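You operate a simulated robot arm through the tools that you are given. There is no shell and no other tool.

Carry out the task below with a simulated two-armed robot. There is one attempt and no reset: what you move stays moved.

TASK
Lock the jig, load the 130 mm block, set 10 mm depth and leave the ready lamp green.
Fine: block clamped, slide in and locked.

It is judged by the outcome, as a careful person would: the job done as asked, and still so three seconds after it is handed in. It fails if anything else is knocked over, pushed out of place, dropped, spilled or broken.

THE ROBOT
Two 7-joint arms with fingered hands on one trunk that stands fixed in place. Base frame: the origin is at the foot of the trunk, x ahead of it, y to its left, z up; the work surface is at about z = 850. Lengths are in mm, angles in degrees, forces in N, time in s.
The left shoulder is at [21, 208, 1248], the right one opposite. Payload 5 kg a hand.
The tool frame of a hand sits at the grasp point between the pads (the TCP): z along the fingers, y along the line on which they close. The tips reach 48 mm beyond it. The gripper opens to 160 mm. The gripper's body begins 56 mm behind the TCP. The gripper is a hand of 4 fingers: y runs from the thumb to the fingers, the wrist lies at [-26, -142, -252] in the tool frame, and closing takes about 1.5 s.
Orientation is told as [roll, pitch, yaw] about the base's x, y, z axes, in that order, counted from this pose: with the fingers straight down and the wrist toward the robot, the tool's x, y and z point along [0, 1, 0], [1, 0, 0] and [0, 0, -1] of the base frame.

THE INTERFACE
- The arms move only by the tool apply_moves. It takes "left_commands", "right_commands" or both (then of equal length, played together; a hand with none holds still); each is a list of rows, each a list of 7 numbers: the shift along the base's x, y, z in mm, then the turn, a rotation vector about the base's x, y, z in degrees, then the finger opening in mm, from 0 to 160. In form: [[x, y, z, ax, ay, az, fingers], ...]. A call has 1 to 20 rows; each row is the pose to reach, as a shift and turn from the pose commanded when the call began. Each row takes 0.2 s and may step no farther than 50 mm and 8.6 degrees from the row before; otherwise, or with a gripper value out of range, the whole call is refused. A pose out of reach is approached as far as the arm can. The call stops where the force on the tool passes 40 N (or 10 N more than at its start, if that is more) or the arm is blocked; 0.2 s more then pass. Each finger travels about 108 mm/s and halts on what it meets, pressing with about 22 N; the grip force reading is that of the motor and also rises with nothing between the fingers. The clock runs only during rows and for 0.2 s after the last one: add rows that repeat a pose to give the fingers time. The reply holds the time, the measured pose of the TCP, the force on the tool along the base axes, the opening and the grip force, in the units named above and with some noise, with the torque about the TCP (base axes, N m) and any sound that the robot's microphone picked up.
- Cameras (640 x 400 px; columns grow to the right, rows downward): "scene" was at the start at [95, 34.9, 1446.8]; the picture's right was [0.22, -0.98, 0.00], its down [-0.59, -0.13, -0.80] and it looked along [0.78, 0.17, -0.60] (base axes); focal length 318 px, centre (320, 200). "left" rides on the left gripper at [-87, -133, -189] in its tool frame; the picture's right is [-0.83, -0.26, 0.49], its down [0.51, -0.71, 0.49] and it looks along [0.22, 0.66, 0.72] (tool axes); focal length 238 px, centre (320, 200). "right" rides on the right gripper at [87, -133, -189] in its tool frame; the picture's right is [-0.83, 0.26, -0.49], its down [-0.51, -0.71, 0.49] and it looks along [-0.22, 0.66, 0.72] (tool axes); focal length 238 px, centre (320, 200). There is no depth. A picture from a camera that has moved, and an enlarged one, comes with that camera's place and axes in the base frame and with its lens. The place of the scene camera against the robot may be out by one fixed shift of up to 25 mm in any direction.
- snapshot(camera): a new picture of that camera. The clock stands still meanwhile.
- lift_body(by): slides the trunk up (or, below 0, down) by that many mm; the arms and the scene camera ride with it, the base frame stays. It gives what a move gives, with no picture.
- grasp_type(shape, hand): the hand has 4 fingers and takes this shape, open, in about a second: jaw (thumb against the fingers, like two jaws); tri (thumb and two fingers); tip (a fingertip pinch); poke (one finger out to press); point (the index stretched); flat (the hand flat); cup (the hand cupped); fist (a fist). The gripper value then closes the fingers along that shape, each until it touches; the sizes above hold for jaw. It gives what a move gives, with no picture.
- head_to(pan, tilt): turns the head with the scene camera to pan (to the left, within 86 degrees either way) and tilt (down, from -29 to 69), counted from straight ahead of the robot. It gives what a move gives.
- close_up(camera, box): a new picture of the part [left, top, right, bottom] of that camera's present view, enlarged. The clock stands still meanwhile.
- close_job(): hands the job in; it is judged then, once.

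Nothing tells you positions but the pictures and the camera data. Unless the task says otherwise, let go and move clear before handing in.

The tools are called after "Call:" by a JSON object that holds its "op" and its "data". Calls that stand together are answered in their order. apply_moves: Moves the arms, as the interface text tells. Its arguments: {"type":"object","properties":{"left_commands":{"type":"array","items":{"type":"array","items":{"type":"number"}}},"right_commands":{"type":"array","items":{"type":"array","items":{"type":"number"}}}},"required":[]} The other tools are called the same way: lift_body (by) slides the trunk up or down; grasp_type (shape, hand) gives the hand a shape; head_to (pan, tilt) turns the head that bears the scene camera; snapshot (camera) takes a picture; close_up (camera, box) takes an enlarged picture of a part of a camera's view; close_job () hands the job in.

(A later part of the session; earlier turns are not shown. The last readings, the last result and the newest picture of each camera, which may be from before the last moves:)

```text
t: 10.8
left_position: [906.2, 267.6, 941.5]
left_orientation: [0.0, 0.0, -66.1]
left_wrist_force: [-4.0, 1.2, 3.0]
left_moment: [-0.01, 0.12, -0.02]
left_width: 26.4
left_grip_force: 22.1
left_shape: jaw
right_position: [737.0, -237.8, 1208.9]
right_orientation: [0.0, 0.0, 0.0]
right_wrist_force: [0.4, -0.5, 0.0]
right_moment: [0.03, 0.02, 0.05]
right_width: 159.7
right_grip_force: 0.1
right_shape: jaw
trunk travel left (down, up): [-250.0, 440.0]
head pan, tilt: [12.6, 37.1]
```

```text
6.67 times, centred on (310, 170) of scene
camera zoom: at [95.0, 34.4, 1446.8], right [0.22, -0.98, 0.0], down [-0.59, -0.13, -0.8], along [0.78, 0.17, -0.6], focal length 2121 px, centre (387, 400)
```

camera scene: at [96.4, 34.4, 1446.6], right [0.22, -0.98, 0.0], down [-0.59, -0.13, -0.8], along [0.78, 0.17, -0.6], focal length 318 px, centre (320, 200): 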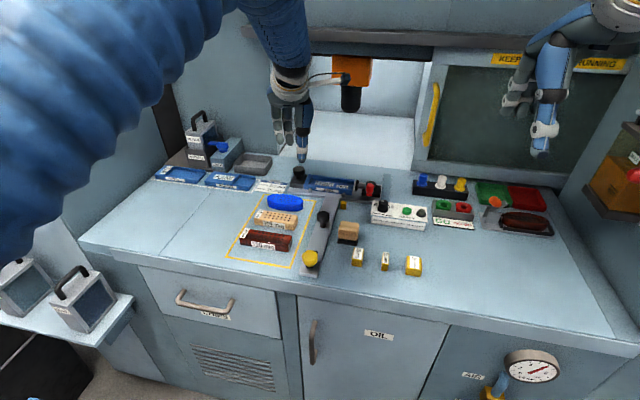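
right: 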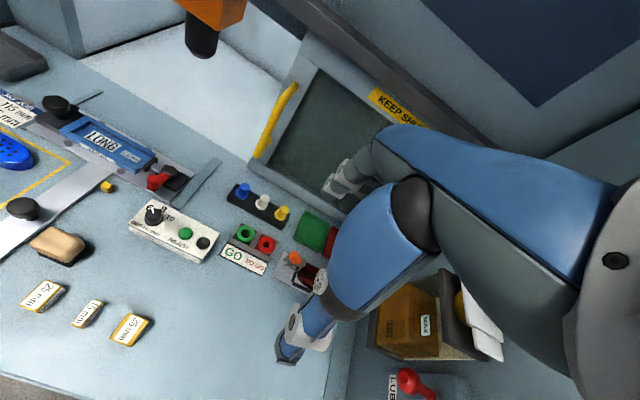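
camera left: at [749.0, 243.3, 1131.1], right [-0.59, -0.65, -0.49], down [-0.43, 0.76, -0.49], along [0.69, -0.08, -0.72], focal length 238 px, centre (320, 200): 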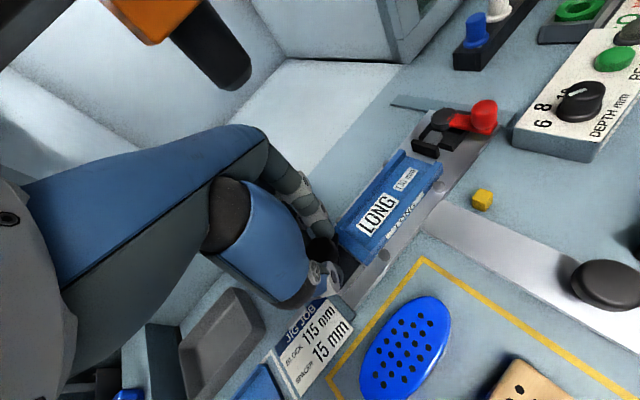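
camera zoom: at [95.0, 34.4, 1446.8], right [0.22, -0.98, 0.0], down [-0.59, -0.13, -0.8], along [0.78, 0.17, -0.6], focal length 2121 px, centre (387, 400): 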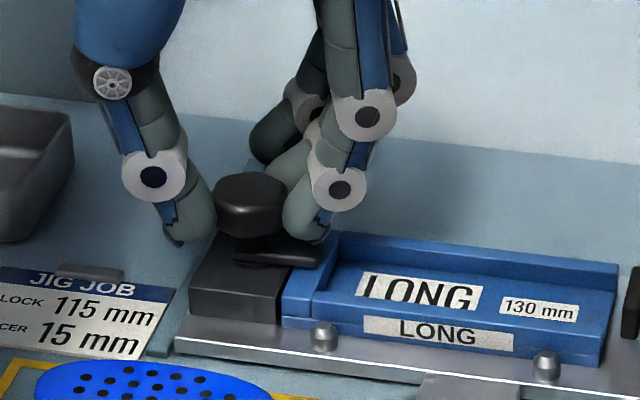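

The tongue now lies over the tray's left end. I'll zoom in to see whether it is square to the tray.

Call:
{"op": "close_up", "data": {"camera": "right", "box": [45, 95, 95, 130]}}

Call:
{"op": "close_up", "data": {"camera": "scene", "box": [290, 160, 330, 190]}}

Call:
{"op": "snapshot", "data": {"camera": "left"}}

```text
11.43 times, centred on (70, 112) of right
camera zoom: at [603.9, -149.7, 1398.3], right [0.26, -0.83, 0.49], down [-0.71, -0.51, -0.49], along [0.66, -0.22, -0.72], focal length 2724 px, centre (3177, 1200)
```

zoom: 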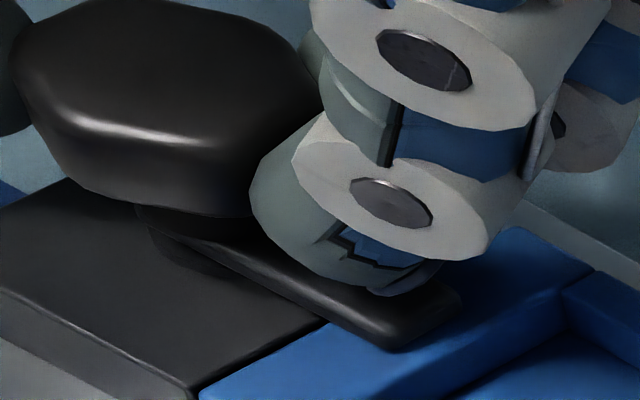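

```text
13.33 times, centred on (310, 175) of scene
camera zoom: at [95.0, 34.4, 1446.8], right [0.22, -0.98, 0.0], down [-0.59, -0.13, -0.8], along [0.78, 0.17, -0.6], focal length 4241 px, centre (453, 533)
```

zoom: 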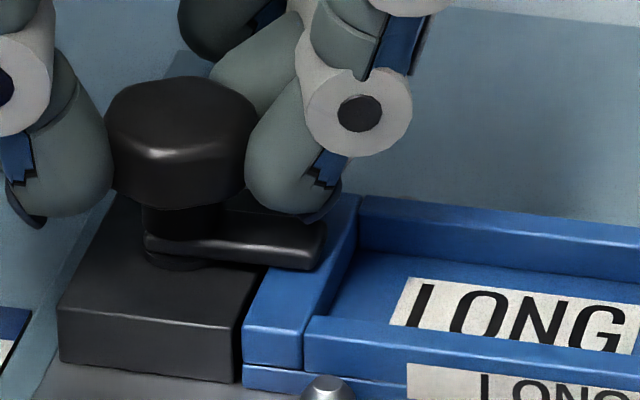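

```text
taken
camera left: at [772.6, 352.0, 1131.2], right [-0.87, -0.1, -0.49], down [0.17, 0.85, -0.49], along [0.47, -0.51, -0.72], focal length 238 px, centre (320, 200)
```

left: 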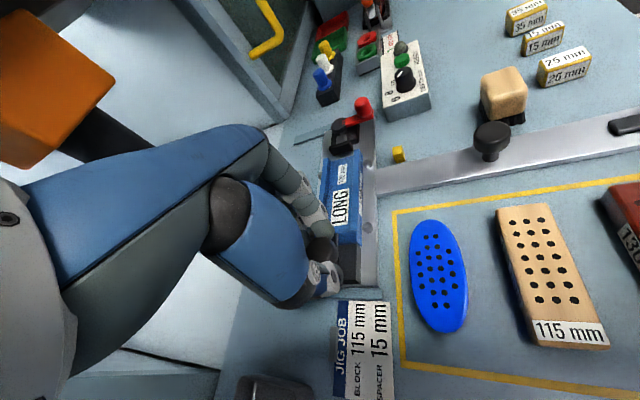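

The tongue lies square across the tray's left end, so the jig is locked. I'll release, rise straight up, and unwind the wrist.

Call:
{"op": "apply_moves", "data": {"left_commands": [[0, 0, 0, 0, 0, 0, 35], [0, 0, 0, 0, 0, 0, 60], [0, 0, 4, 0, 0, 0, 70], [0, 0, 30, 0, 0, 0, 70], [0, 0, 70, 0, 0, 0, 70], [0, 0, 115, 0, 0, 0, 70], [-20, 0, 150, 0, 0, 8, 70], [-40, 0, 160, 0, 0, 16, 70], [-60, 0, 170, 0, 0, 24, 70], [-80, 0, 170, 0, 0, 32, 70], [-100, 0, 170, 0, 0, 40, 70], [-120, 0, 170, 0, 0, 48, 70], [-140, 0, 170, 0, 0, 56, 70], [-160, 0, 170, 0, 0, 64, 70], [-180, 0, 170, 0, 0, 66, 70]]}}

Call:
{"op": "snapshot", "data": {"camera": "left"}}

Call:
{"op": "close_up", "data": {"camera": "scene", "box": [285, 155, 395, 220]}}

Call:
{"op": "close_up", "data": {"camera": "right", "box": [20, 70, 120, 145]}}

```text
t: 14.0
left_position: [725.6, 267.7, 1111.3]
left_orientation: [0.0, -0.1, 0.2]
left_wrist_force: [-0.9, 0.2, 0.1]
left_moment: [0.0, -0.04, -0.02]
left_width: 70.2
left_grip_force: 0.2
left_shape: jaw
right_position: [736.0, -236.8, 1210.2]
right_orientation: [0.0, 0.0, 0.0]
right_wrist_force: [-0.6, 0.4, 0.4]
right_moment: [-0.07, 0.01, -0.01]
right_width: 159.6
right_grip_force: 0.0
right_shape: jaw
trunk travel left (down, up): [-250.0, 440.0]
head pan, tilt: [12.6, 37.1]
```

```text
taken
camera left: at [592.6, 179.6, 1301.4], right [-0.26, -0.84, -0.49], down [-0.71, 0.5, -0.49], along [0.66, 0.22, -0.72], focal length 238 px, centre (320, 200)
```

left: 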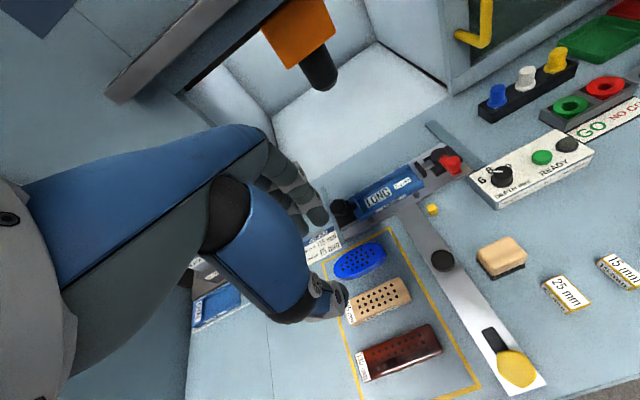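

```text
5.82 times, centred on (340, 188) of scene
camera zoom: at [94.1, 35.4, 1446.8], right [0.22, -0.98, 0.0], down [-0.59, -0.13, -0.8], along [0.78, 0.17, -0.6], focal length 1851 px, centre (204, 273)
```

zoom: 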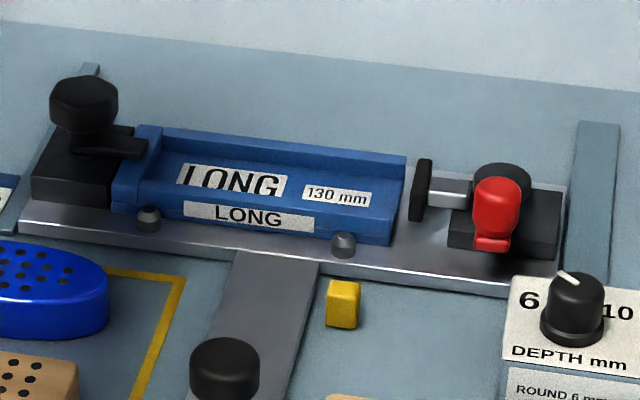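

```text
5.33 times, centred on (70, 108) of right
camera zoom: at [602.9, -148.7, 1399.0], right [0.26, -0.83, 0.49], down [-0.71, -0.51, -0.49], along [0.66, -0.22, -0.72], focal length 1271 px, centre (1653, 693)
```

zoom: 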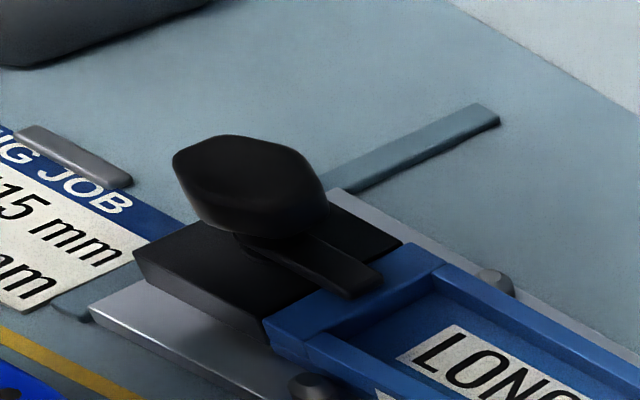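

The jig lock is confirmed, with the tongue over the tray end. Next I'll measure the 130 mm block and the tray pocket precisely from this viewpoint.

Call:
{"op": "close_up", "data": {"camera": "left", "box": [340, 310, 460, 385]}}

Call:
{"op": "close_up", "data": {"camera": "left", "box": [325, 140, 475, 234]}}

Call:
{"op": "close_up", "data": {"camera": "right", "box": [50, 100, 200, 200]}}

```text
5.33 times, centred on (400, 348) of left
camera zoom: at [592.6, 179.6, 1301.4], right [-0.26, -0.84, -0.49], down [-0.71, 0.5, -0.49], along [0.66, 0.22, -0.72], focal length 1271 px, centre (-107, -587)
```

zoom: 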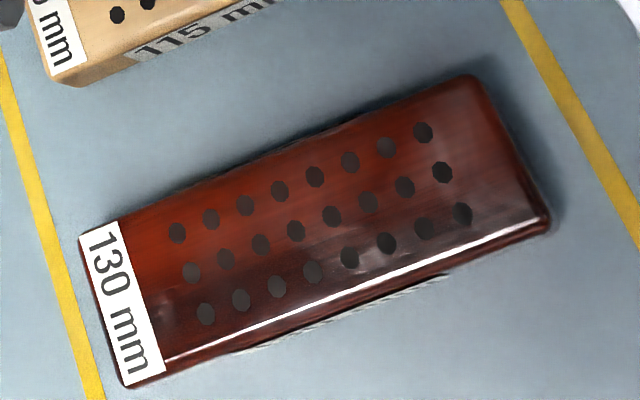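

```text
4.26 times, centred on (400, 187) of left
camera zoom: at [592.6, 179.6, 1301.4], right [-0.26, -0.84, -0.49], down [-0.71, 0.5, -0.49], along [0.66, 0.22, -0.72], focal length 1014 px, centre (-20, 255)
```

zoom: 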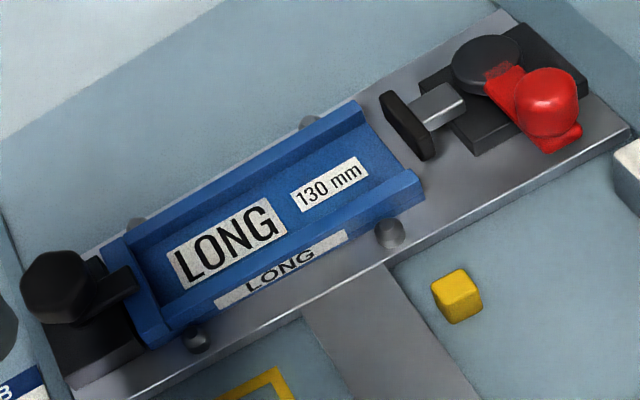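

```text
4.00 times, centred on (125, 150) of right
camera zoom: at [602.9, -148.7, 1399.0], right [0.26, -0.83, 0.49], down [-0.71, -0.51, -0.49], along [0.66, -0.22, -0.72], focal length 953 px, centre (1100, 400)
```

zoom: 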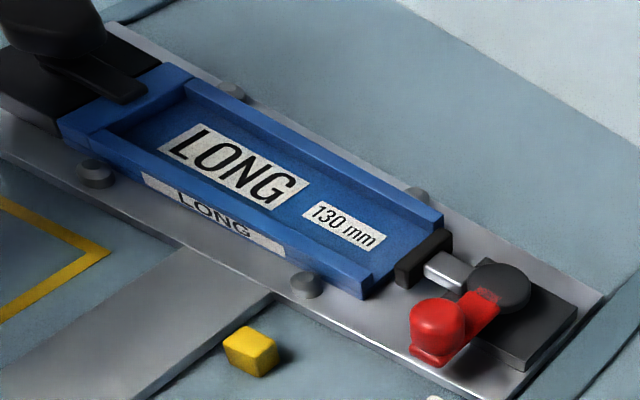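

The 130 block is centred near (635.5, 279) with top at z≈875, aligned with y. I need the pocket's wall heights, so I'll zoom in on the tray ends from both wrist cameras.

Call:
{"op": "close_up", "data": {"camera": "left", "box": [395, 155, 445, 195]}}

Call:
{"op": "close_up", "data": {"camera": "right", "box": [130, 145, 180, 180]}}

Call:
{"op": "close_up", "data": {"camera": "left", "box": [330, 180, 380, 222]}}

Call:
{"op": "close_up", "data": {"camera": "right", "box": [60, 110, 110, 150]}}

Call:
{"op": "close_up", "data": {"camera": "scene", "box": [340, 175, 370, 200]}}

Call:
{"op": "close_up", "data": {"camera": "scene", "box": [300, 170, 330, 195]}}

```text
10.00 times, centred on (420, 175) of left
camera zoom: at [592.6, 179.6, 1301.4], right [-0.26, -0.84, -0.49], down [-0.71, 0.5, -0.49], along [0.66, 0.22, -0.72], focal length 2384 px, centre (-680, 450)
```

zoom: 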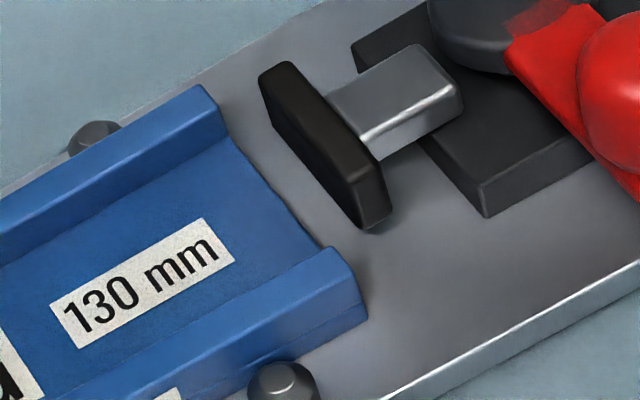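

```text
11.43 times, centred on (155, 162) of right
camera zoom: at [602.9, -148.7, 1399.0], right [0.26, -0.83, 0.49], down [-0.71, -0.51, -0.49], along [0.66, -0.22, -0.72], focal length 2724 px, centre (2206, 629)
```

zoom: 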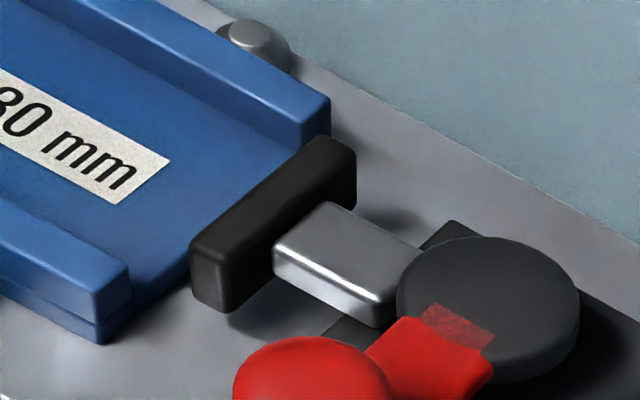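

```text
9.52 times, centred on (355, 201) of left
camera zoom: at [592.6, 179.6, 1301.4], right [-0.26, -0.84, -0.49], down [-0.71, 0.5, -0.49], along [0.66, 0.22, -0.72], focal length 2270 px, centre (-13, 190)
```

zoom: 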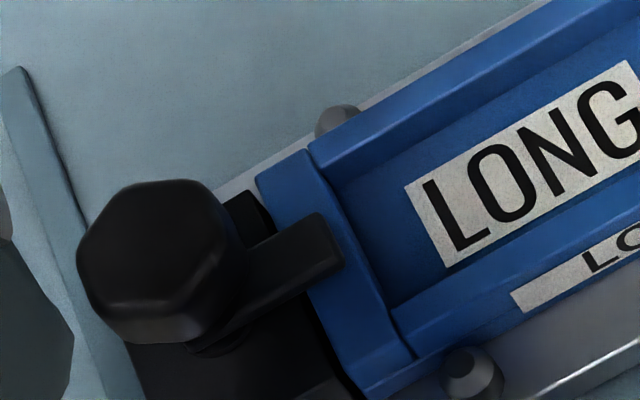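

```text
10.00 times, centred on (85, 130) of right
camera zoom: at [602.9, -148.7, 1399.0], right [0.26, -0.83, 0.49], down [-0.71, -0.51, -0.49], along [0.66, -0.22, -0.72], focal length 2384 px, centre (2670, 900)
```

zoom: 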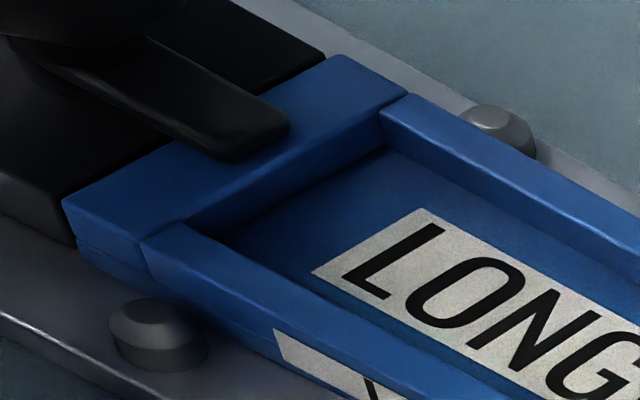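

```text
16.00 times, centred on (355, 188) of scene
camera zoom: at [94.1, 35.4, 1446.8], right [0.22, -0.98, 0.0], down [-0.59, -0.13, -0.8], along [0.78, 0.17, -0.6], focal length 5089 px, centre (-240, 400)
```

zoom: 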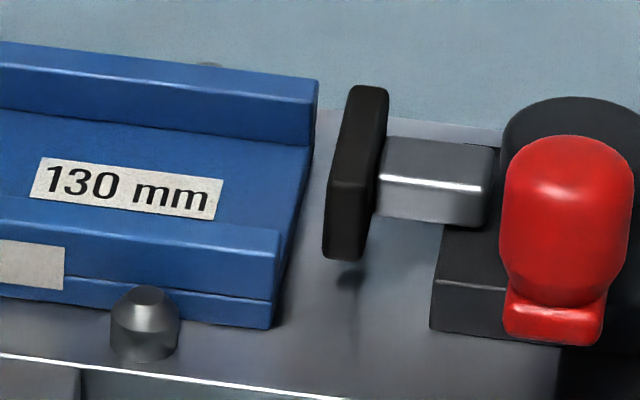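

```text
16.00 times, centred on (315, 182) of scene
camera zoom: at [94.1, 35.4, 1446.8], right [0.22, -0.98, 0.0], down [-0.59, -0.13, -0.8], along [0.78, 0.17, -0.6], focal length 5089 px, centre (400, 480)
```

zoom: 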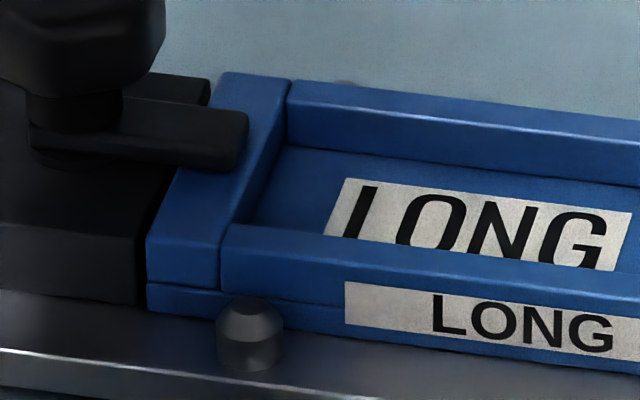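

Measurements: the pocket spans x 885–928 with end stop at y≈228, walls top z≈879, and a floor near 868. The block is about 40×130×25. I'll move the left hand above the block and check alignment.

Call:
{"op": "apply_moves", "data": {"left_commands": [[-30, 5, -15, 0, 0, 0, 62], [-60, 9, -30, 0, 0, 0, 62], [-91.5, 13, -60, 0, 0, 0, 62], [-91.5, 13, -100, 0, 0, 0, 62], [-91.5, 13, -140, 0, 0, 0, 62], [-91.5, 13, -160, 0, 0, 0, 62]]}}

Call:
{"op": "snapshot", "data": {"camera": "left"}}

Call:
{"op": "close_up", "data": {"camera": "scene", "box": [200, 150, 340, 280]}}

Call:
{"op": "snapshot", "data": {"camera": "right"}}

```text
t: 15.4
left_position: [635.3, 278.6, 950.8]
left_orientation: [0.0, -0.1, 0.0]
left_wrist_force: [-0.2, 0.3, 1.0]
left_moment: [0.0, 0.07, 0.0]
left_width: 62.3
left_grip_force: 0.2
left_shape: jaw
right_position: [737.1, -236.3, 1209.1]
right_orientation: [0.1, 0.1, 0.0]
right_wrist_force: [-0.3, -0.6, -0.4]
right_moment: [-0.01, 0.05, 0.0]
right_width: 159.7
right_grip_force: 0.0
right_shape: jaw
trunk travel left (down, up): [-250.0, 440.0]
head pan, tilt: [12.6, 37.1]
```

```text
taken
camera left: at [501.5, 191.1, 1140.9], right [-0.26, -0.83, -0.49], down [-0.71, 0.51, -0.49], along [0.66, 0.22, -0.72], focal length 238 px, centre (320, 200)
```

left: 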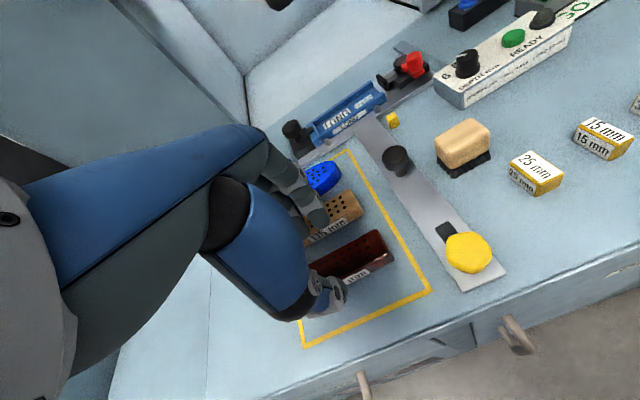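

```text
3.08 times, centred on (270, 215) of scene
camera zoom: at [95.4, 34.9, 1446.7], right [0.22, -0.98, 0.0], down [-0.59, -0.13, -0.8], along [0.78, 0.17, -0.6], focal length 979 px, centre (474, 154)
```

zoom: 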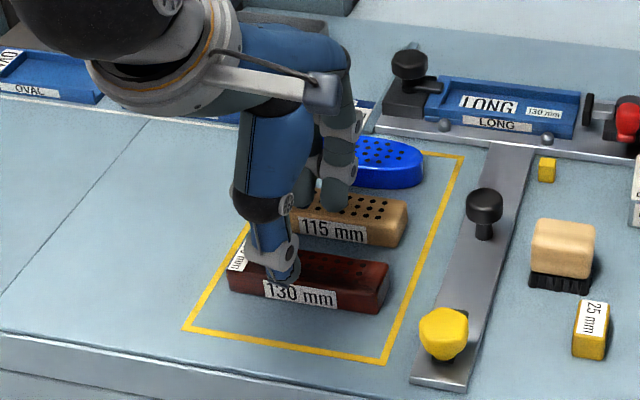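

```text
taken
camera right: at [604.1, -149.2, 1398.2], right [0.26, -0.83, 0.49], down [-0.71, -0.51, -0.49], along [0.66, -0.22, -0.72], focal length 238 px, centre (320, 200)
```

right: 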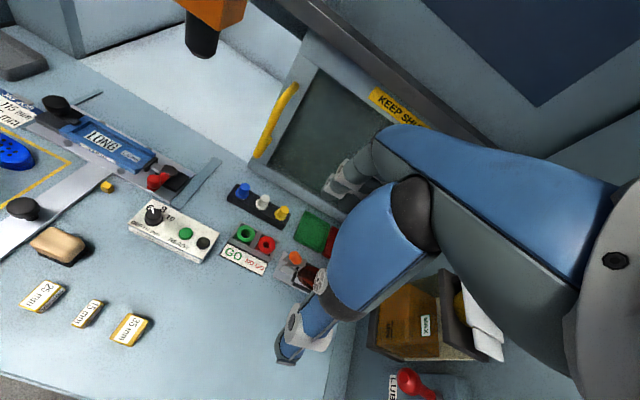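

The hand straddles the 130 block, thumb on the near side and fingers beyond. I'll zoom in once, then lower to a shallow grip of about 12 mm below its top.

Call:
{"op": "apply_moves", "data": {"left_commands": [[0, 0, -15, 0, 0, 0, 62], [0, 0, -28, 0, 0, 0, 62], [0, 0, -36, 0, 0, 0, 62], [0, 0, -40, 0, 0, 0, 62]]}}

Call:
{"op": "close_up", "data": {"camera": "scene", "box": [230, 180, 320, 270]}}

Call:
{"op": "close_up", "data": {"camera": "left", "box": [260, 150, 460, 340]}}

```text
t: 16.4
left_position: [634.9, 278.8, 912.1]
left_orientation: [0.0, 0.0, 0.0]
left_wrist_force: [-1.7, 0.5, 4.3]
left_moment: [0.04, -0.19, 0.0]
left_width: 61.8
left_grip_force: 0.1
left_shape: jaw
right_position: [736.3, -237.8, 1209.6]
right_orientation: [0.0, 0.1, 0.1]
right_wrist_force: [0.4, 0.5, 1.0]
right_moment: [0.03, -0.02, 0.0]
right_width: 159.7
right_grip_force: 0.1
right_shape: jaw
trunk travel left (down, up): [-250.0, 440.0]
head pan, tilt: [12.6, 37.1]
```

```text
4.44 times, centred on (275, 225) of scene
camera zoom: at [94.3, 34.6, 1446.9], right [0.22, -0.98, 0.0], down [-0.59, -0.13, -0.8], along [0.78, 0.17, -0.6], focal length 1414 px, centre (520, 89)
```

zoom: 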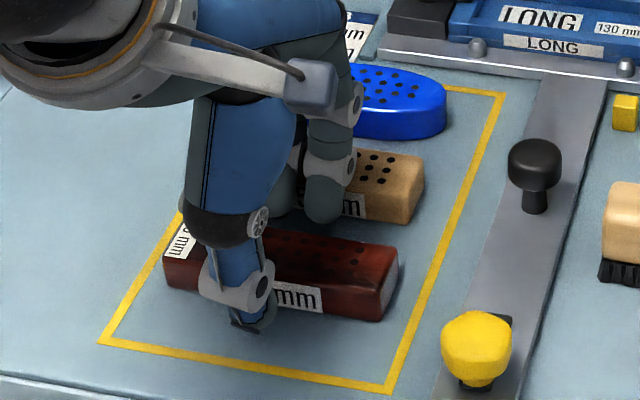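

```text
2.11 times, centred on (360, 245) of left
camera zoom: at [501.7, 191.4, 1101.9], right [-0.26, -0.83, -0.49], down [-0.71, 0.51, -0.49], along [0.66, 0.22, -0.72], focal length 502 px, centre (236, 105)
```

zoom: 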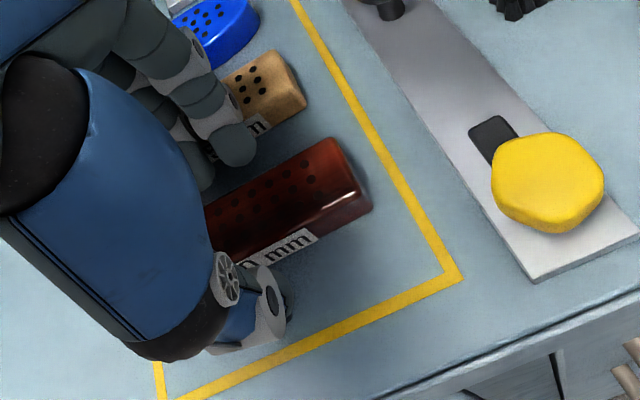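

There is a 4 N upward push whose moment points to the far fingers, likely brushing the edge of the 115 mm block. I'll rise, narrow the opening, and check that nothing shifted.

Call:
{"op": "apply_moves", "data": {"left_commands": [[0, 0, 15, 0, 0, 0, 62], [0, 0, 20, 0, 0, 0, 56], [0, 0, 20, 0, 0, 0, 50], [0, 0, 20, 0, 0, 0, 50]]}}

Call:
{"op": "close_up", "data": {"camera": "scene", "box": [230, 180, 320, 270]}}

Call:
{"op": "close_up", "data": {"camera": "left", "box": [260, 150, 400, 300]}}

```text
t: 17.4
left_position: [634.7, 279.4, 932.5]
left_orientation: [-0.1, -0.1, 0.1]
left_wrist_force: [-0.1, -0.6, 0.3]
left_moment: [0.01, -0.02, 0.01]
left_width: 50.4
left_grip_force: 0.1
left_shape: jaw
right_position: [735.9, -238.0, 1210.0]
right_orientation: [0.1, 0.1, 0.0]
right_wrist_force: [-0.2, -0.1, 0.1]
right_moment: [0.03, 0.03, -0.03]
right_width: 159.7
right_grip_force: 0.0
right_shape: jaw
trunk travel left (down, up): [-250.0, 440.0]
head pan, tilt: [12.6, 37.1]
```

```text
4.44 times, centred on (275, 225) of scene
camera zoom: at [95.1, 34.8, 1446.8], right [0.22, -0.98, 0.0], down [-0.59, -0.13, -0.8], along [0.78, 0.17, -0.6], focal length 1414 px, centre (520, 89)
```

zoom: 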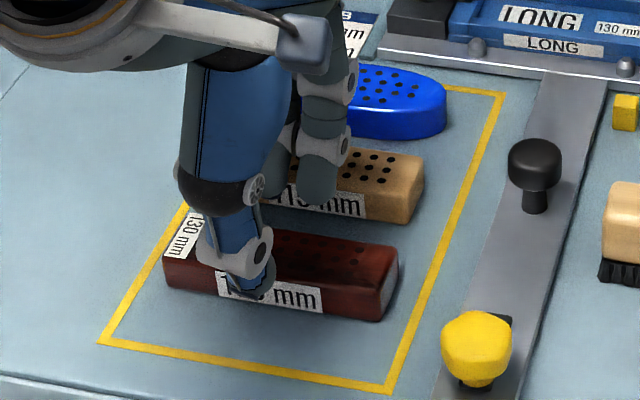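

```text
2.67 times, centred on (330, 225) of left
camera zoom: at [502.2, 192.1, 1121.5], right [-0.26, -0.83, -0.49], down [-0.71, 0.51, -0.49], along [0.66, 0.22, -0.72], focal length 636 px, centre (293, 133)
```

zoom: 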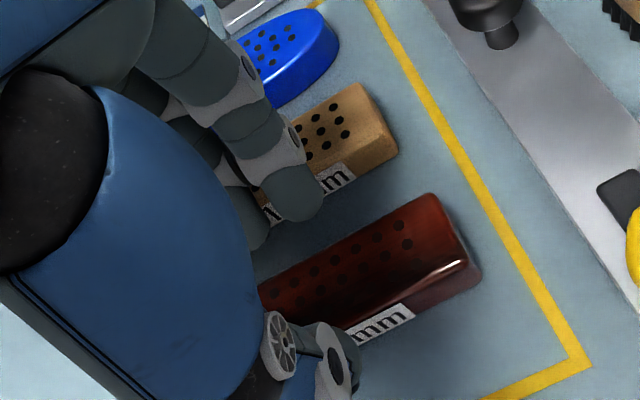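

Nothing moved. I'll descend again with the narrower 50 mm opening, shifted 2 mm toward me to clear the 115 block.

Call:
{"op": "apply_moves", "data": {"left_commands": [[-2, 0, -6, 0, 0, 0, 50], [-2, 0, -12, 0, 0, 0, 50], [-2, 0, -16, 0, 0, 0, 50], [-2, 0, -20, 0, 0, 0, 50]]}}

Call:
{"op": "close_up", "data": {"camera": "scene", "box": [230, 180, 320, 270]}}

Call:
{"op": "close_up", "data": {"camera": "left", "box": [260, 150, 400, 300]}}

```text
t: 18.4
left_position: [633.5, 279.1, 911.1]
left_orientation: [0.0, 0.0, 0.1]
left_wrist_force: [0.4, 0.0, 0.0]
left_moment: [-0.02, 0.04, 0.0]
left_width: 50.5
left_grip_force: 0.0
left_shape: jaw
right_position: [737.4, -238.2, 1208.4]
right_orientation: [0.0, -0.1, 0.0]
right_wrist_force: [0.1, 0.3, 0.3]
right_moment: [-0.01, -0.02, 0.01]
right_width: 159.6
right_grip_force: 0.1
right_shape: jaw
trunk travel left (down, up): [-250.0, 440.0]
head pan, tilt: [12.6, 37.1]
```

```text
4.44 times, centred on (275, 225) of scene
camera zoom: at [95.3, 34.9, 1446.7], right [0.22, -0.98, 0.0], down [-0.59, -0.13, -0.8], along [0.78, 0.17, -0.6], focal length 1414 px, centre (520, 89)
```

zoom: 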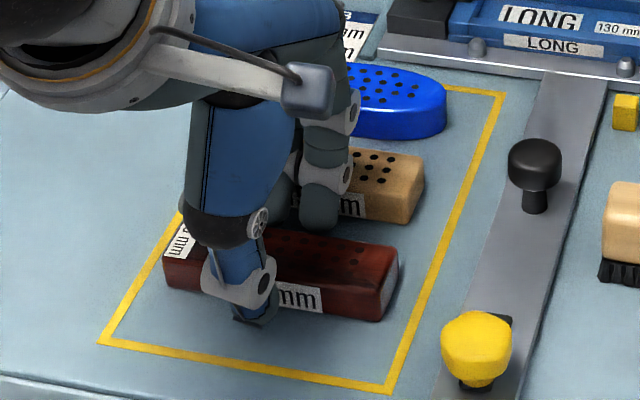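

```text
2.67 times, centred on (330, 225) of left
camera zoom: at [500.6, 192.0, 1101.0], right [-0.26, -0.83, -0.49], down [-0.71, 0.51, -0.49], along [0.66, 0.22, -0.72], focal length 636 px, centre (293, 133)
```

zoom: 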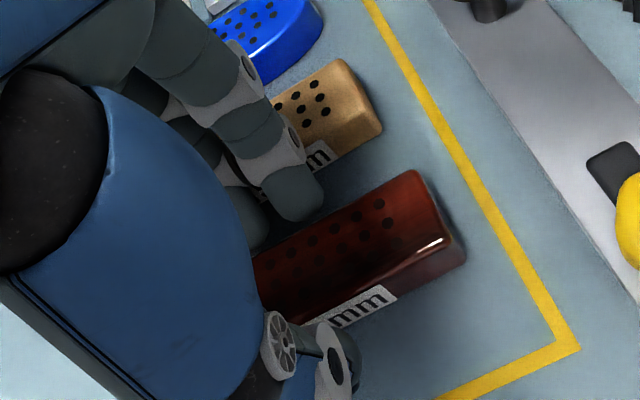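

Clear now (no force). I'll raise 3 mm for wall clearance later, then close on the block.

Call:
{"op": "apply_moves", "data": {"left_commands": [[2, 0, 3, 0, 0, 0, 50], [2, 0, 3, 0, 0, 0, 44], [2, 0, 3, 0, 0, 0, 38], [2, 0, 3, 0, 0, 0, 32], [2, 0, 3, 0, 0, 0, 26], [2, 0, 3, 0, 0, 0, 26], [2, 0, 3, 0, 0, 0, 26]]}}

Call:
{"op": "close_up", "data": {"camera": "scene", "box": [230, 180, 320, 270]}}

Call:
{"op": "close_up", "data": {"camera": "left", "box": [260, 150, 400, 300]}}

```text
t: 20.0
left_position: [635.2, 279.4, 913.9]
left_orientation: [0.0, 0.0, 0.0]
left_wrist_force: [0.0, 0.6, 1.1]
left_moment: [0.07, -0.01, -0.03]
left_width: 34.2
left_grip_force: 21.6
left_shape: jaw
right_position: [735.7, -237.4, 1207.5]
right_orientation: [-0.1, 0.1, 0.0]
right_wrist_force: [-0.1, -0.3, 0.9]
right_moment: [0.03, -0.03, 0.02]
right_width: 159.8
right_grip_force: 0.1
right_shape: jaw
trunk travel left (down, up): [-250.0, 440.0]
head pan, tilt: [12.6, 37.1]
```

```text
4.44 times, centred on (275, 225) of scene
camera zoom: at [95.0, 34.8, 1446.8], right [0.22, -0.98, 0.0], down [-0.59, -0.13, -0.8], along [0.78, 0.17, -0.6], focal length 1414 px, centre (520, 89)
```

zoom: 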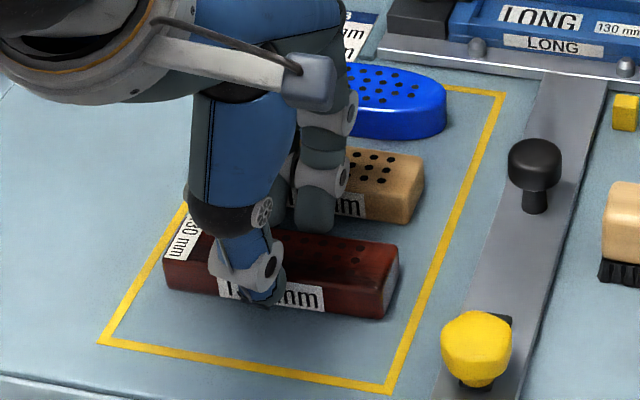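

```text
2.67 times, centred on (330, 225) of left
camera zoom: at [502.3, 191.9, 1104.1], right [-0.26, -0.83, -0.49], down [-0.71, 0.51, -0.49], along [0.66, 0.22, -0.72], focal length 636 px, centre (293, 133)
```

zoom: 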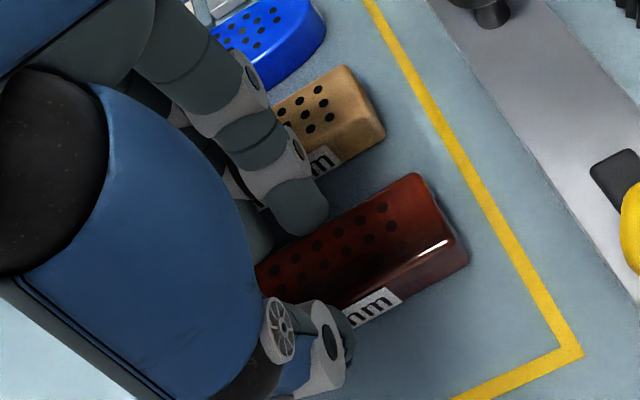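

Gripped at about 22 N. I'll lift slowly and check the block stays level.

Call:
{"op": "apply_moves", "data": {"left_commands": [[0, 0, 8, 0, 0, 0, 24], [0, 0, 20, 0, 0, 0, 24], [0, 0, 40, 0, 0, 0, 24], [0, 0, 60, 0, 0, 0, 24]]}}

Call:
{"op": "close_up", "data": {"camera": "scene", "box": [200, 130, 340, 260]}}

Call:
{"op": "close_up", "data": {"camera": "left", "box": [260, 150, 400, 300]}}

```text
t: 21.0
left_position: [634.3, 279.9, 974.2]
left_orientation: [-0.1, 0.1, 0.0]
left_wrist_force: [-0.7, -0.9, -0.3]
left_moment: [0.01, -0.04, -0.01]
left_width: 33.9
left_grip_force: 22.2
left_shape: jaw
right_position: [735.9, -238.4, 1209.0]
right_orientation: [0.0, -0.1, 0.1]
right_wrist_force: [-0.9, 0.1, 0.0]
right_moment: [-0.01, -0.04, -0.02]
right_width: 159.6
right_grip_force: 0.1
right_shape: jaw
trunk travel left (down, up): [-250.0, 440.0]
head pan, tilt: [12.6, 37.1]
```

```text
3.08 times, centred on (270, 195) of scene
camera zoom: at [94.5, 34.7, 1446.8], right [0.22, -0.98, 0.0], down [-0.59, -0.13, -0.8], along [0.78, 0.17, -0.6], focal length 979 px, centre (474, 215)
```

zoom: 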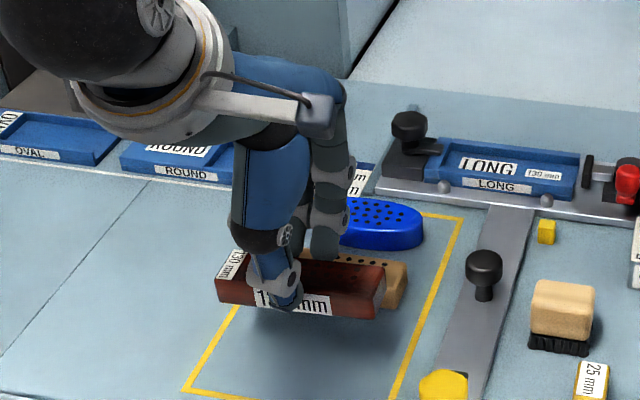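

```text
2.67 times, centred on (330, 225) of left
camera zoom: at [501.7, 192.2, 1164.3], right [-0.26, -0.83, -0.49], down [-0.71, 0.51, -0.49], along [0.65, 0.22, -0.72], focal length 636 px, centre (293, 133)
```

zoom: 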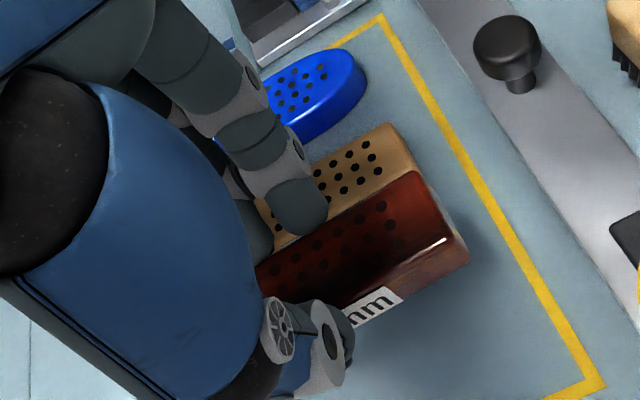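

The block is held level. I'll carry it over the tray at a safe height, then check alignment from above.

Call:
{"op": "apply_moves", "data": {"left_commands": [[0, 0, 35, 0, 0, 0, 24], [38, -16, 37, 0, 0, 0, 24], [76, -33, 37, 0, 0, 0, 24], [114, -50, 37, 0, 0, 0, 24], [152, -66, 37, 0, 0, 0, 24], [190, -83, 37, 0, 0, 0, 24], [230, -100, 37, 0, 0, 0, 24], [270, -116.5, 37, 0, 0, 0, 24], [270, -116.5, 20, 0, 0, 0, 24], [270, -116.5, 0, 0, 0, 0, 24]]}}

Call:
{"op": "snapshot", "data": {"camera": "left"}}

Call:
{"op": "close_up", "data": {"camera": "scene", "box": [270, 110, 410, 220]}}

Call:
{"op": "close_up", "data": {"camera": "right", "box": [0, 60, 200, 200]}}

```text
t: 23.2
left_position: [906.0, 162.0, 974.4]
left_orientation: [-0.1, 0.1, -0.1]
left_wrist_force: [0.2, -0.2, -0.1]
left_moment: [0.03, 0.14, 0.0]
left_width: 34.0
left_grip_force: 22.6
left_shape: jaw
right_position: [737.5, -238.4, 1207.6]
right_orientation: [0.0, 0.1, 0.0]
right_wrist_force: [1.3, 0.4, -0.8]
right_moment: [0.01, 0.11, -0.01]
right_width: 160.0
right_grip_force: 0.1
right_shape: jaw
trunk travel left (down, up): [-250.0, 440.0]
head pan, tilt: [12.6, 37.1]
```

```text
taken
camera left: at [773.5, 74.9, 1162.8], right [-0.26, -0.83, -0.49], down [-0.71, 0.51, -0.49], along [0.66, 0.22, -0.72], focal length 238 px, centre (320, 200)
```

left: 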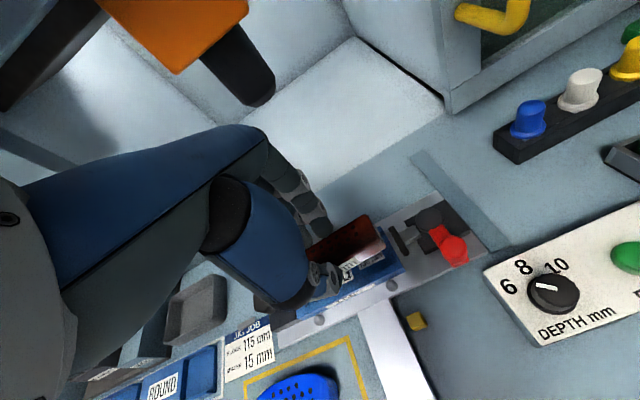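

```text
3.64 times, centred on (340, 165) of scene
camera zoom: at [96.5, 34.5, 1446.6], right [0.22, -0.98, 0.0], down [-0.59, -0.13, -0.8], along [0.78, 0.17, -0.61], focal length 1157 px, centre (247, 327)
```

zoom: 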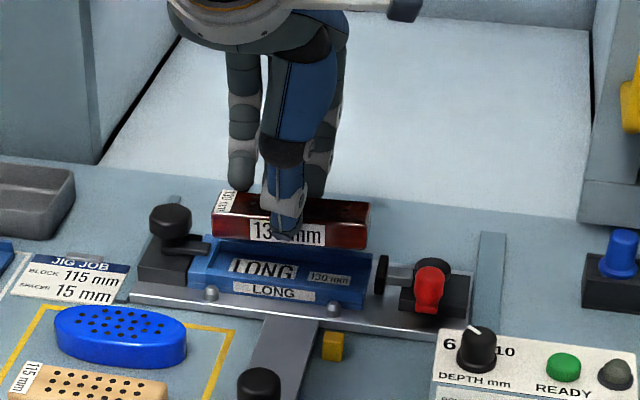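

```text
2.86 times, centred on (100, 130) of right
camera zoom: at [605.2, -149.9, 1397.5], right [0.26, -0.83, 0.49], down [-0.71, -0.51, -0.49], along [0.65, -0.22, -0.72], focal length 681 px, centre (949, 400)
```

zoom: 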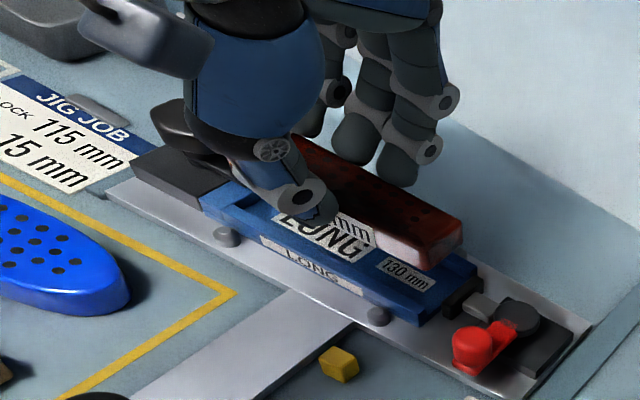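

The block hovers over the pocket. I'll lower to just above the walls and examine the alignment closely.

Call:
{"op": "apply_moves", "data": {"left_commands": [[0, -1, -10, 0, 0, 0, 24], [0, -1, -18, 0, 0, 0, 24], [0, -1, -24, 0, 0, 0, 24]]}}

Call:
{"op": "close_up", "data": {"camera": "left", "box": [290, 190, 450, 320]}}

Call:
{"op": "close_up", "data": {"camera": "scene", "box": [300, 150, 380, 205]}}

Call:
{"op": "close_up", "data": {"camera": "right", "box": [60, 100, 180, 180]}}

```text
t: 24.0
left_position: [905.1, 162.0, 950.1]
left_orientation: [0.1, 0.0, -0.1]
left_wrist_force: [0.0, -0.7, -1.5]
left_moment: [-0.02, 0.02, 0.01]
left_width: 33.9
left_grip_force: 22.0
left_shape: jaw
right_position: [737.6, -237.6, 1208.9]
right_orientation: [0.0, -0.1, 0.0]
right_wrist_force: [0.3, 0.3, 0.1]
right_moment: [-0.01, 0.0, 0.01]
right_width: 159.4
right_grip_force: 0.0
right_shape: jaw
trunk travel left (down, up): [-250.0, 440.0]
head pan, tilt: [12.6, 37.1]
```

```text
3.08 times, centred on (370, 255) of left
camera zoom: at [772.5, 74.5, 1139.4], right [-0.26, -0.83, -0.49], down [-0.71, 0.51, -0.49], along [0.66, 0.22, -0.72], focal length 733 px, centre (166, 31)
```

zoom: 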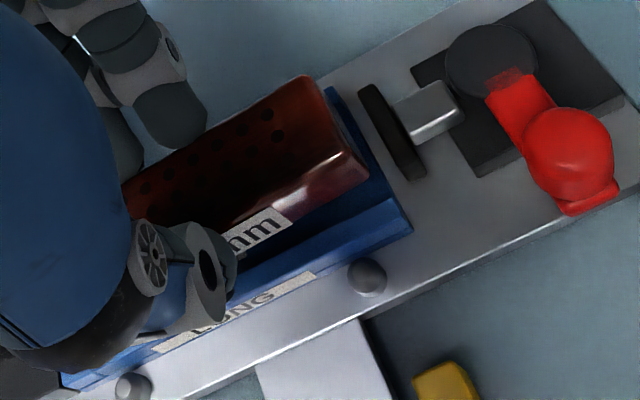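

```text
7.27 times, centred on (340, 178) of scene
camera zoom: at [95.4, 34.7, 1446.7], right [0.22, -0.98, 0.0], down [-0.59, -0.13, -0.8], along [0.78, 0.17, -0.6], focal length 2313 px, centre (174, 364)
```

zoom: 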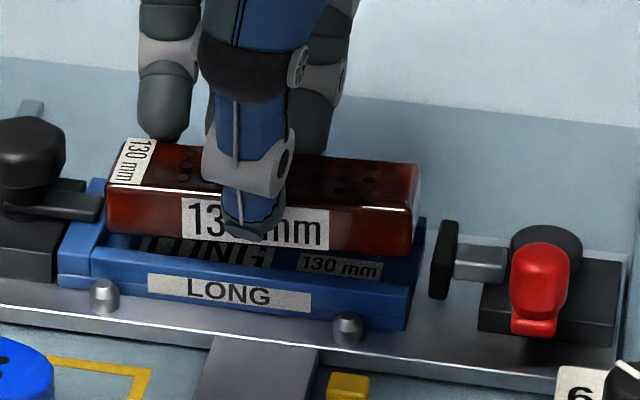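

```text
5.00 times, centred on (120, 140) of right
camera zoom: at [604.1, -149.6, 1398.3], right [0.26, -0.83, 0.49], down [-0.71, -0.51, -0.49], along [0.66, -0.22, -0.72], focal length 1192 px, centre (1320, 500)
```

zoom: 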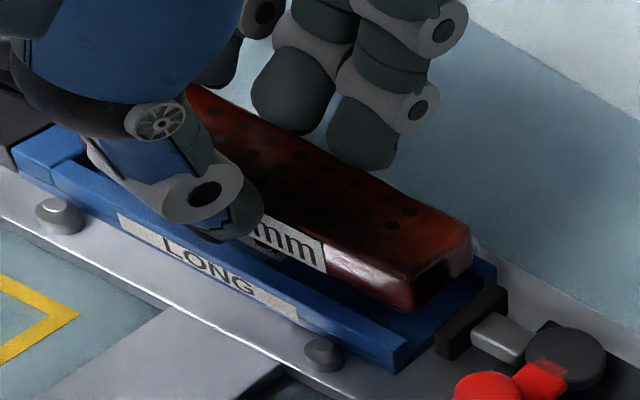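

The block is about 6 mm above the walls. I'll zoom in on its right end from each camera to refine the x alignment before seating it.

Call:
{"op": "close_up", "data": {"camera": "left", "box": [355, 205, 405, 245]}}

Call:
{"op": "close_up", "data": {"camera": "right", "box": [125, 140, 165, 175]}}

Call:
{"op": "close_up", "data": {"camera": "scene", "box": [335, 165, 365, 200]}}

Call:
{"op": "close_up", "data": {"camera": "scene", "box": [300, 160, 335, 190]}}

```text
10.00 times, centred on (380, 225) of left
camera zoom: at [772.5, 74.5, 1139.4], right [-0.26, -0.83, -0.49], down [-0.71, 0.51, -0.49], along [0.66, 0.22, -0.72], focal length 2384 px, centre (-280, -50)
```

zoom: 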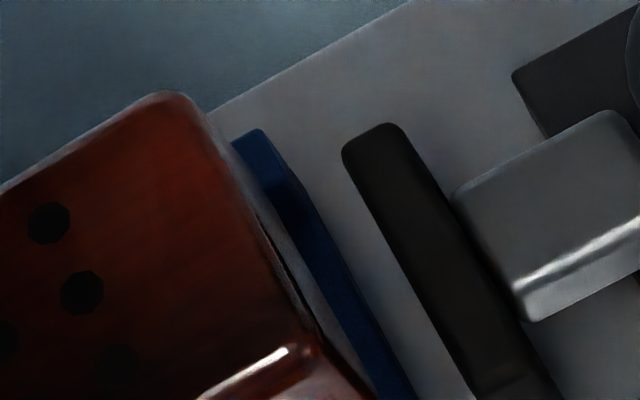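

```text
11.43 times, centred on (145, 158) of right
camera zoom: at [604.1, -149.6, 1398.3], right [0.26, -0.83, 0.49], down [-0.71, -0.51, -0.49], along [0.66, -0.22, -0.72], focal length 2724 px, centre (2320, 686)
```

zoom: 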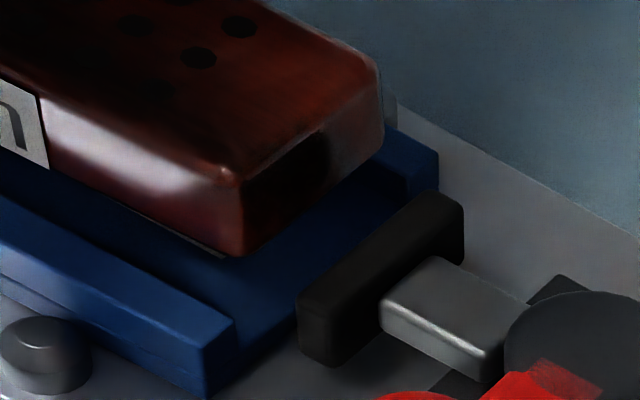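

```text
11.43 times, centred on (350, 182) of scene
camera zoom: at [95.4, 34.7, 1446.7], right [0.22, -0.98, 0.0], down [-0.59, -0.13, -0.8], along [0.78, 0.17, -0.6], focal length 3635 px, centre (-23, 400)
```

zoom: 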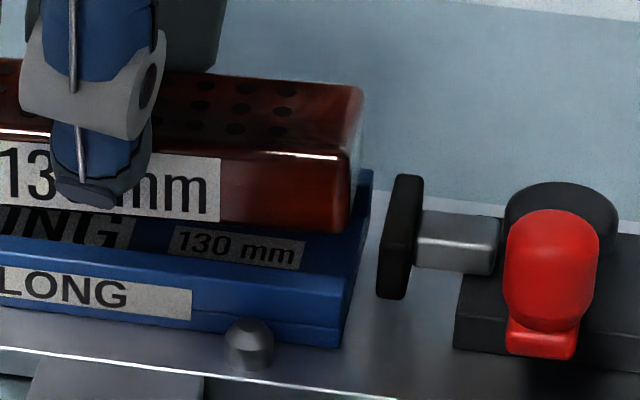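

```text
13.33 times, centred on (318, 175) of scene
camera zoom: at [95.4, 34.7, 1446.7], right [0.22, -0.98, 0.0], down [-0.59, -0.13, -0.8], along [0.78, 0.17, -0.6], focal length 4241 px, centre (353, 533)
```

zoom: 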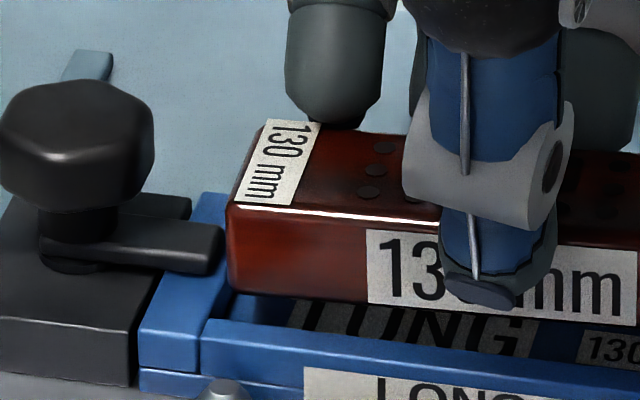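

Comparing both wrist views, the block sits about 1.7 mm too far in x relative to the pocket centre. I'll correct that and lower it gently into the tray.

Call:
{"op": "apply_moves", "data": {"left_commands": [[-1.7, 0, 0, 0, 0, 0, 24], [-1.7, 0, -4, 0, 0, 0, 24], [-1.7, 0, -7, 0, 0, 0, 24], [-1.7, 0, -10, 0, 0, 0, 24], [-1.7, 0, -12, 0, 0, 0, 24]]}}

Call:
{"op": "close_up", "data": {"camera": "right", "box": [100, 120, 180, 180]}}

Call:
{"op": "close_up", "data": {"camera": "scene", "box": [300, 150, 380, 205]}}

```text
t: 25.2
left_position: [904.2, 162.6, 938.2]
left_orientation: [0.0, -0.1, 0.0]
left_wrist_force: [2.0, 0.7, 0.7]
left_moment: [0.02, -0.14, -0.16]
left_width: 33.8
left_grip_force: 22.2
left_shape: jaw
right_position: [736.6, -237.6, 1209.0]
right_orientation: [0.0, 0.1, 0.0]
right_wrist_force: [-0.1, -0.7, 0.1]
right_moment: [-0.01, -0.04, 0.0]
right_width: 159.2
right_grip_force: 0.1
right_shape: jaw
trunk travel left (down, up): [-250.0, 440.0]
head pan, tilt: [12.6, 37.1]
```

```text
6.67 times, centred on (140, 150) of right
camera zoom: at [604.1, -149.6, 1398.3], right [0.26, -0.83, 0.49], down [-0.71, -0.51, -0.49], along [0.66, -0.22, -0.72], focal length 1589 px, centre (1520, 533)
```

zoom: 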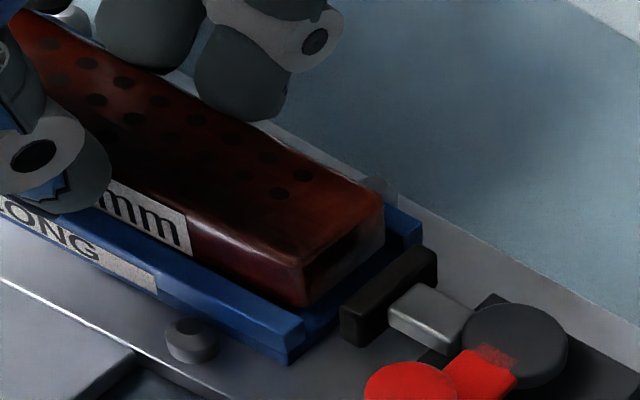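

```text
7.27 times, centred on (340, 178) of scene
camera zoom: at [95.3, 34.7, 1446.7], right [0.22, -0.98, 0.0], down [-0.59, -0.13, -0.8], along [0.78, 0.17, -0.6], focal length 2313 px, centre (174, 364)
```

zoom: 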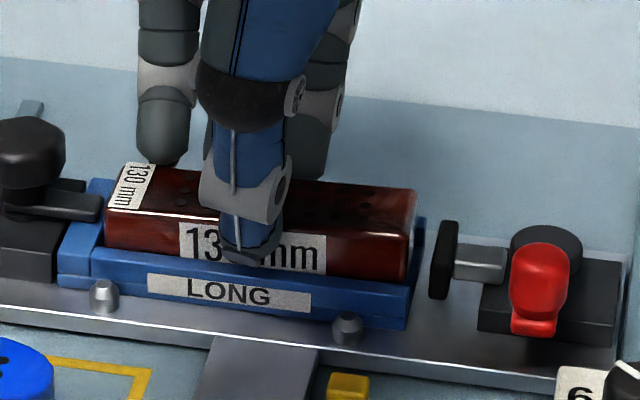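

The block is entering the pocket with light contact at its left near corner. I'll nudge +0.8 mm in x with a slight yaw and continue down.

Call:
{"op": "apply_moves", "data": {"left_commands": [[0.8, 0, 0, 0, 0, -0.4, 24], [0.8, 0, -2, 0, 0, -0.4, 24], [0.8, 0, -4, 0, 0, -0.4, 24]]}}

Call:
{"op": "close_up", "data": {"camera": "right", "box": [100, 120, 180, 180]}}

```text
t: 26.0
left_position: [904.5, 161.7, 934.4]
left_orientation: [0.1, 0.0, -0.4]
left_wrist_force: [-0.2, -0.2, 1.0]
left_moment: [0.1, -0.03, -0.02]
left_width: 34.0
left_grip_force: 22.2
left_shape: jaw
right_position: [737.1, -238.6, 1208.1]
right_orientation: [0.0, -0.1, 0.0]
right_wrist_force: [0.4, 0.4, -1.0]
right_moment: [0.02, 0.05, 0.0]
right_width: 159.8
right_grip_force: 0.1
right_shape: jaw
trunk travel left (down, up): [-250.0, 440.0]
head pan, tilt: [12.6, 37.1]
```

```text
6.67 times, centred on (140, 150) of right
camera zoom: at [603.7, -149.6, 1398.5], right [0.26, -0.83, 0.49], down [-0.71, -0.51, -0.49], along [0.66, -0.22, -0.72], focal length 1589 px, centre (1520, 533)
```

zoom: 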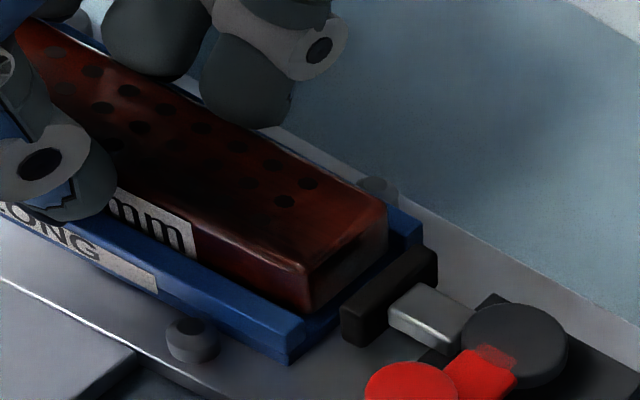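

Side load is gone and it keeps dropping. I'll lower in 1 mm steps until the floor takes the load.

Call:
{"op": "apply_moves", "data": {"left_commands": [[0, 0, -1, 0, 0, 0, 24], [0, 0, -2, 0, 0, 0, 24]]}}

```text
t: 26.6
left_position: [904.5, 162.1, 933.9]
left_orientation: [0.0, -0.1, -0.4]
left_wrist_force: [0.8, -2.0, 5.3]
left_moment: [0.31, -0.17, -0.01]
left_width: 33.8
left_grip_force: 21.9
left_shape: jaw
right_position: [736.2, -238.9, 1208.4]
right_orientation: [0.0, 0.0, 0.0]
right_wrist_force: [0.1, 0.0, 0.7]
right_moment: [-0.02, 0.02, -0.01]
right_width: 159.6
right_grip_force: 0.1
right_shape: jaw
trunk travel left (down, up): [-250.0, 440.0]
head pan, tilt: [12.6, 37.1]
```

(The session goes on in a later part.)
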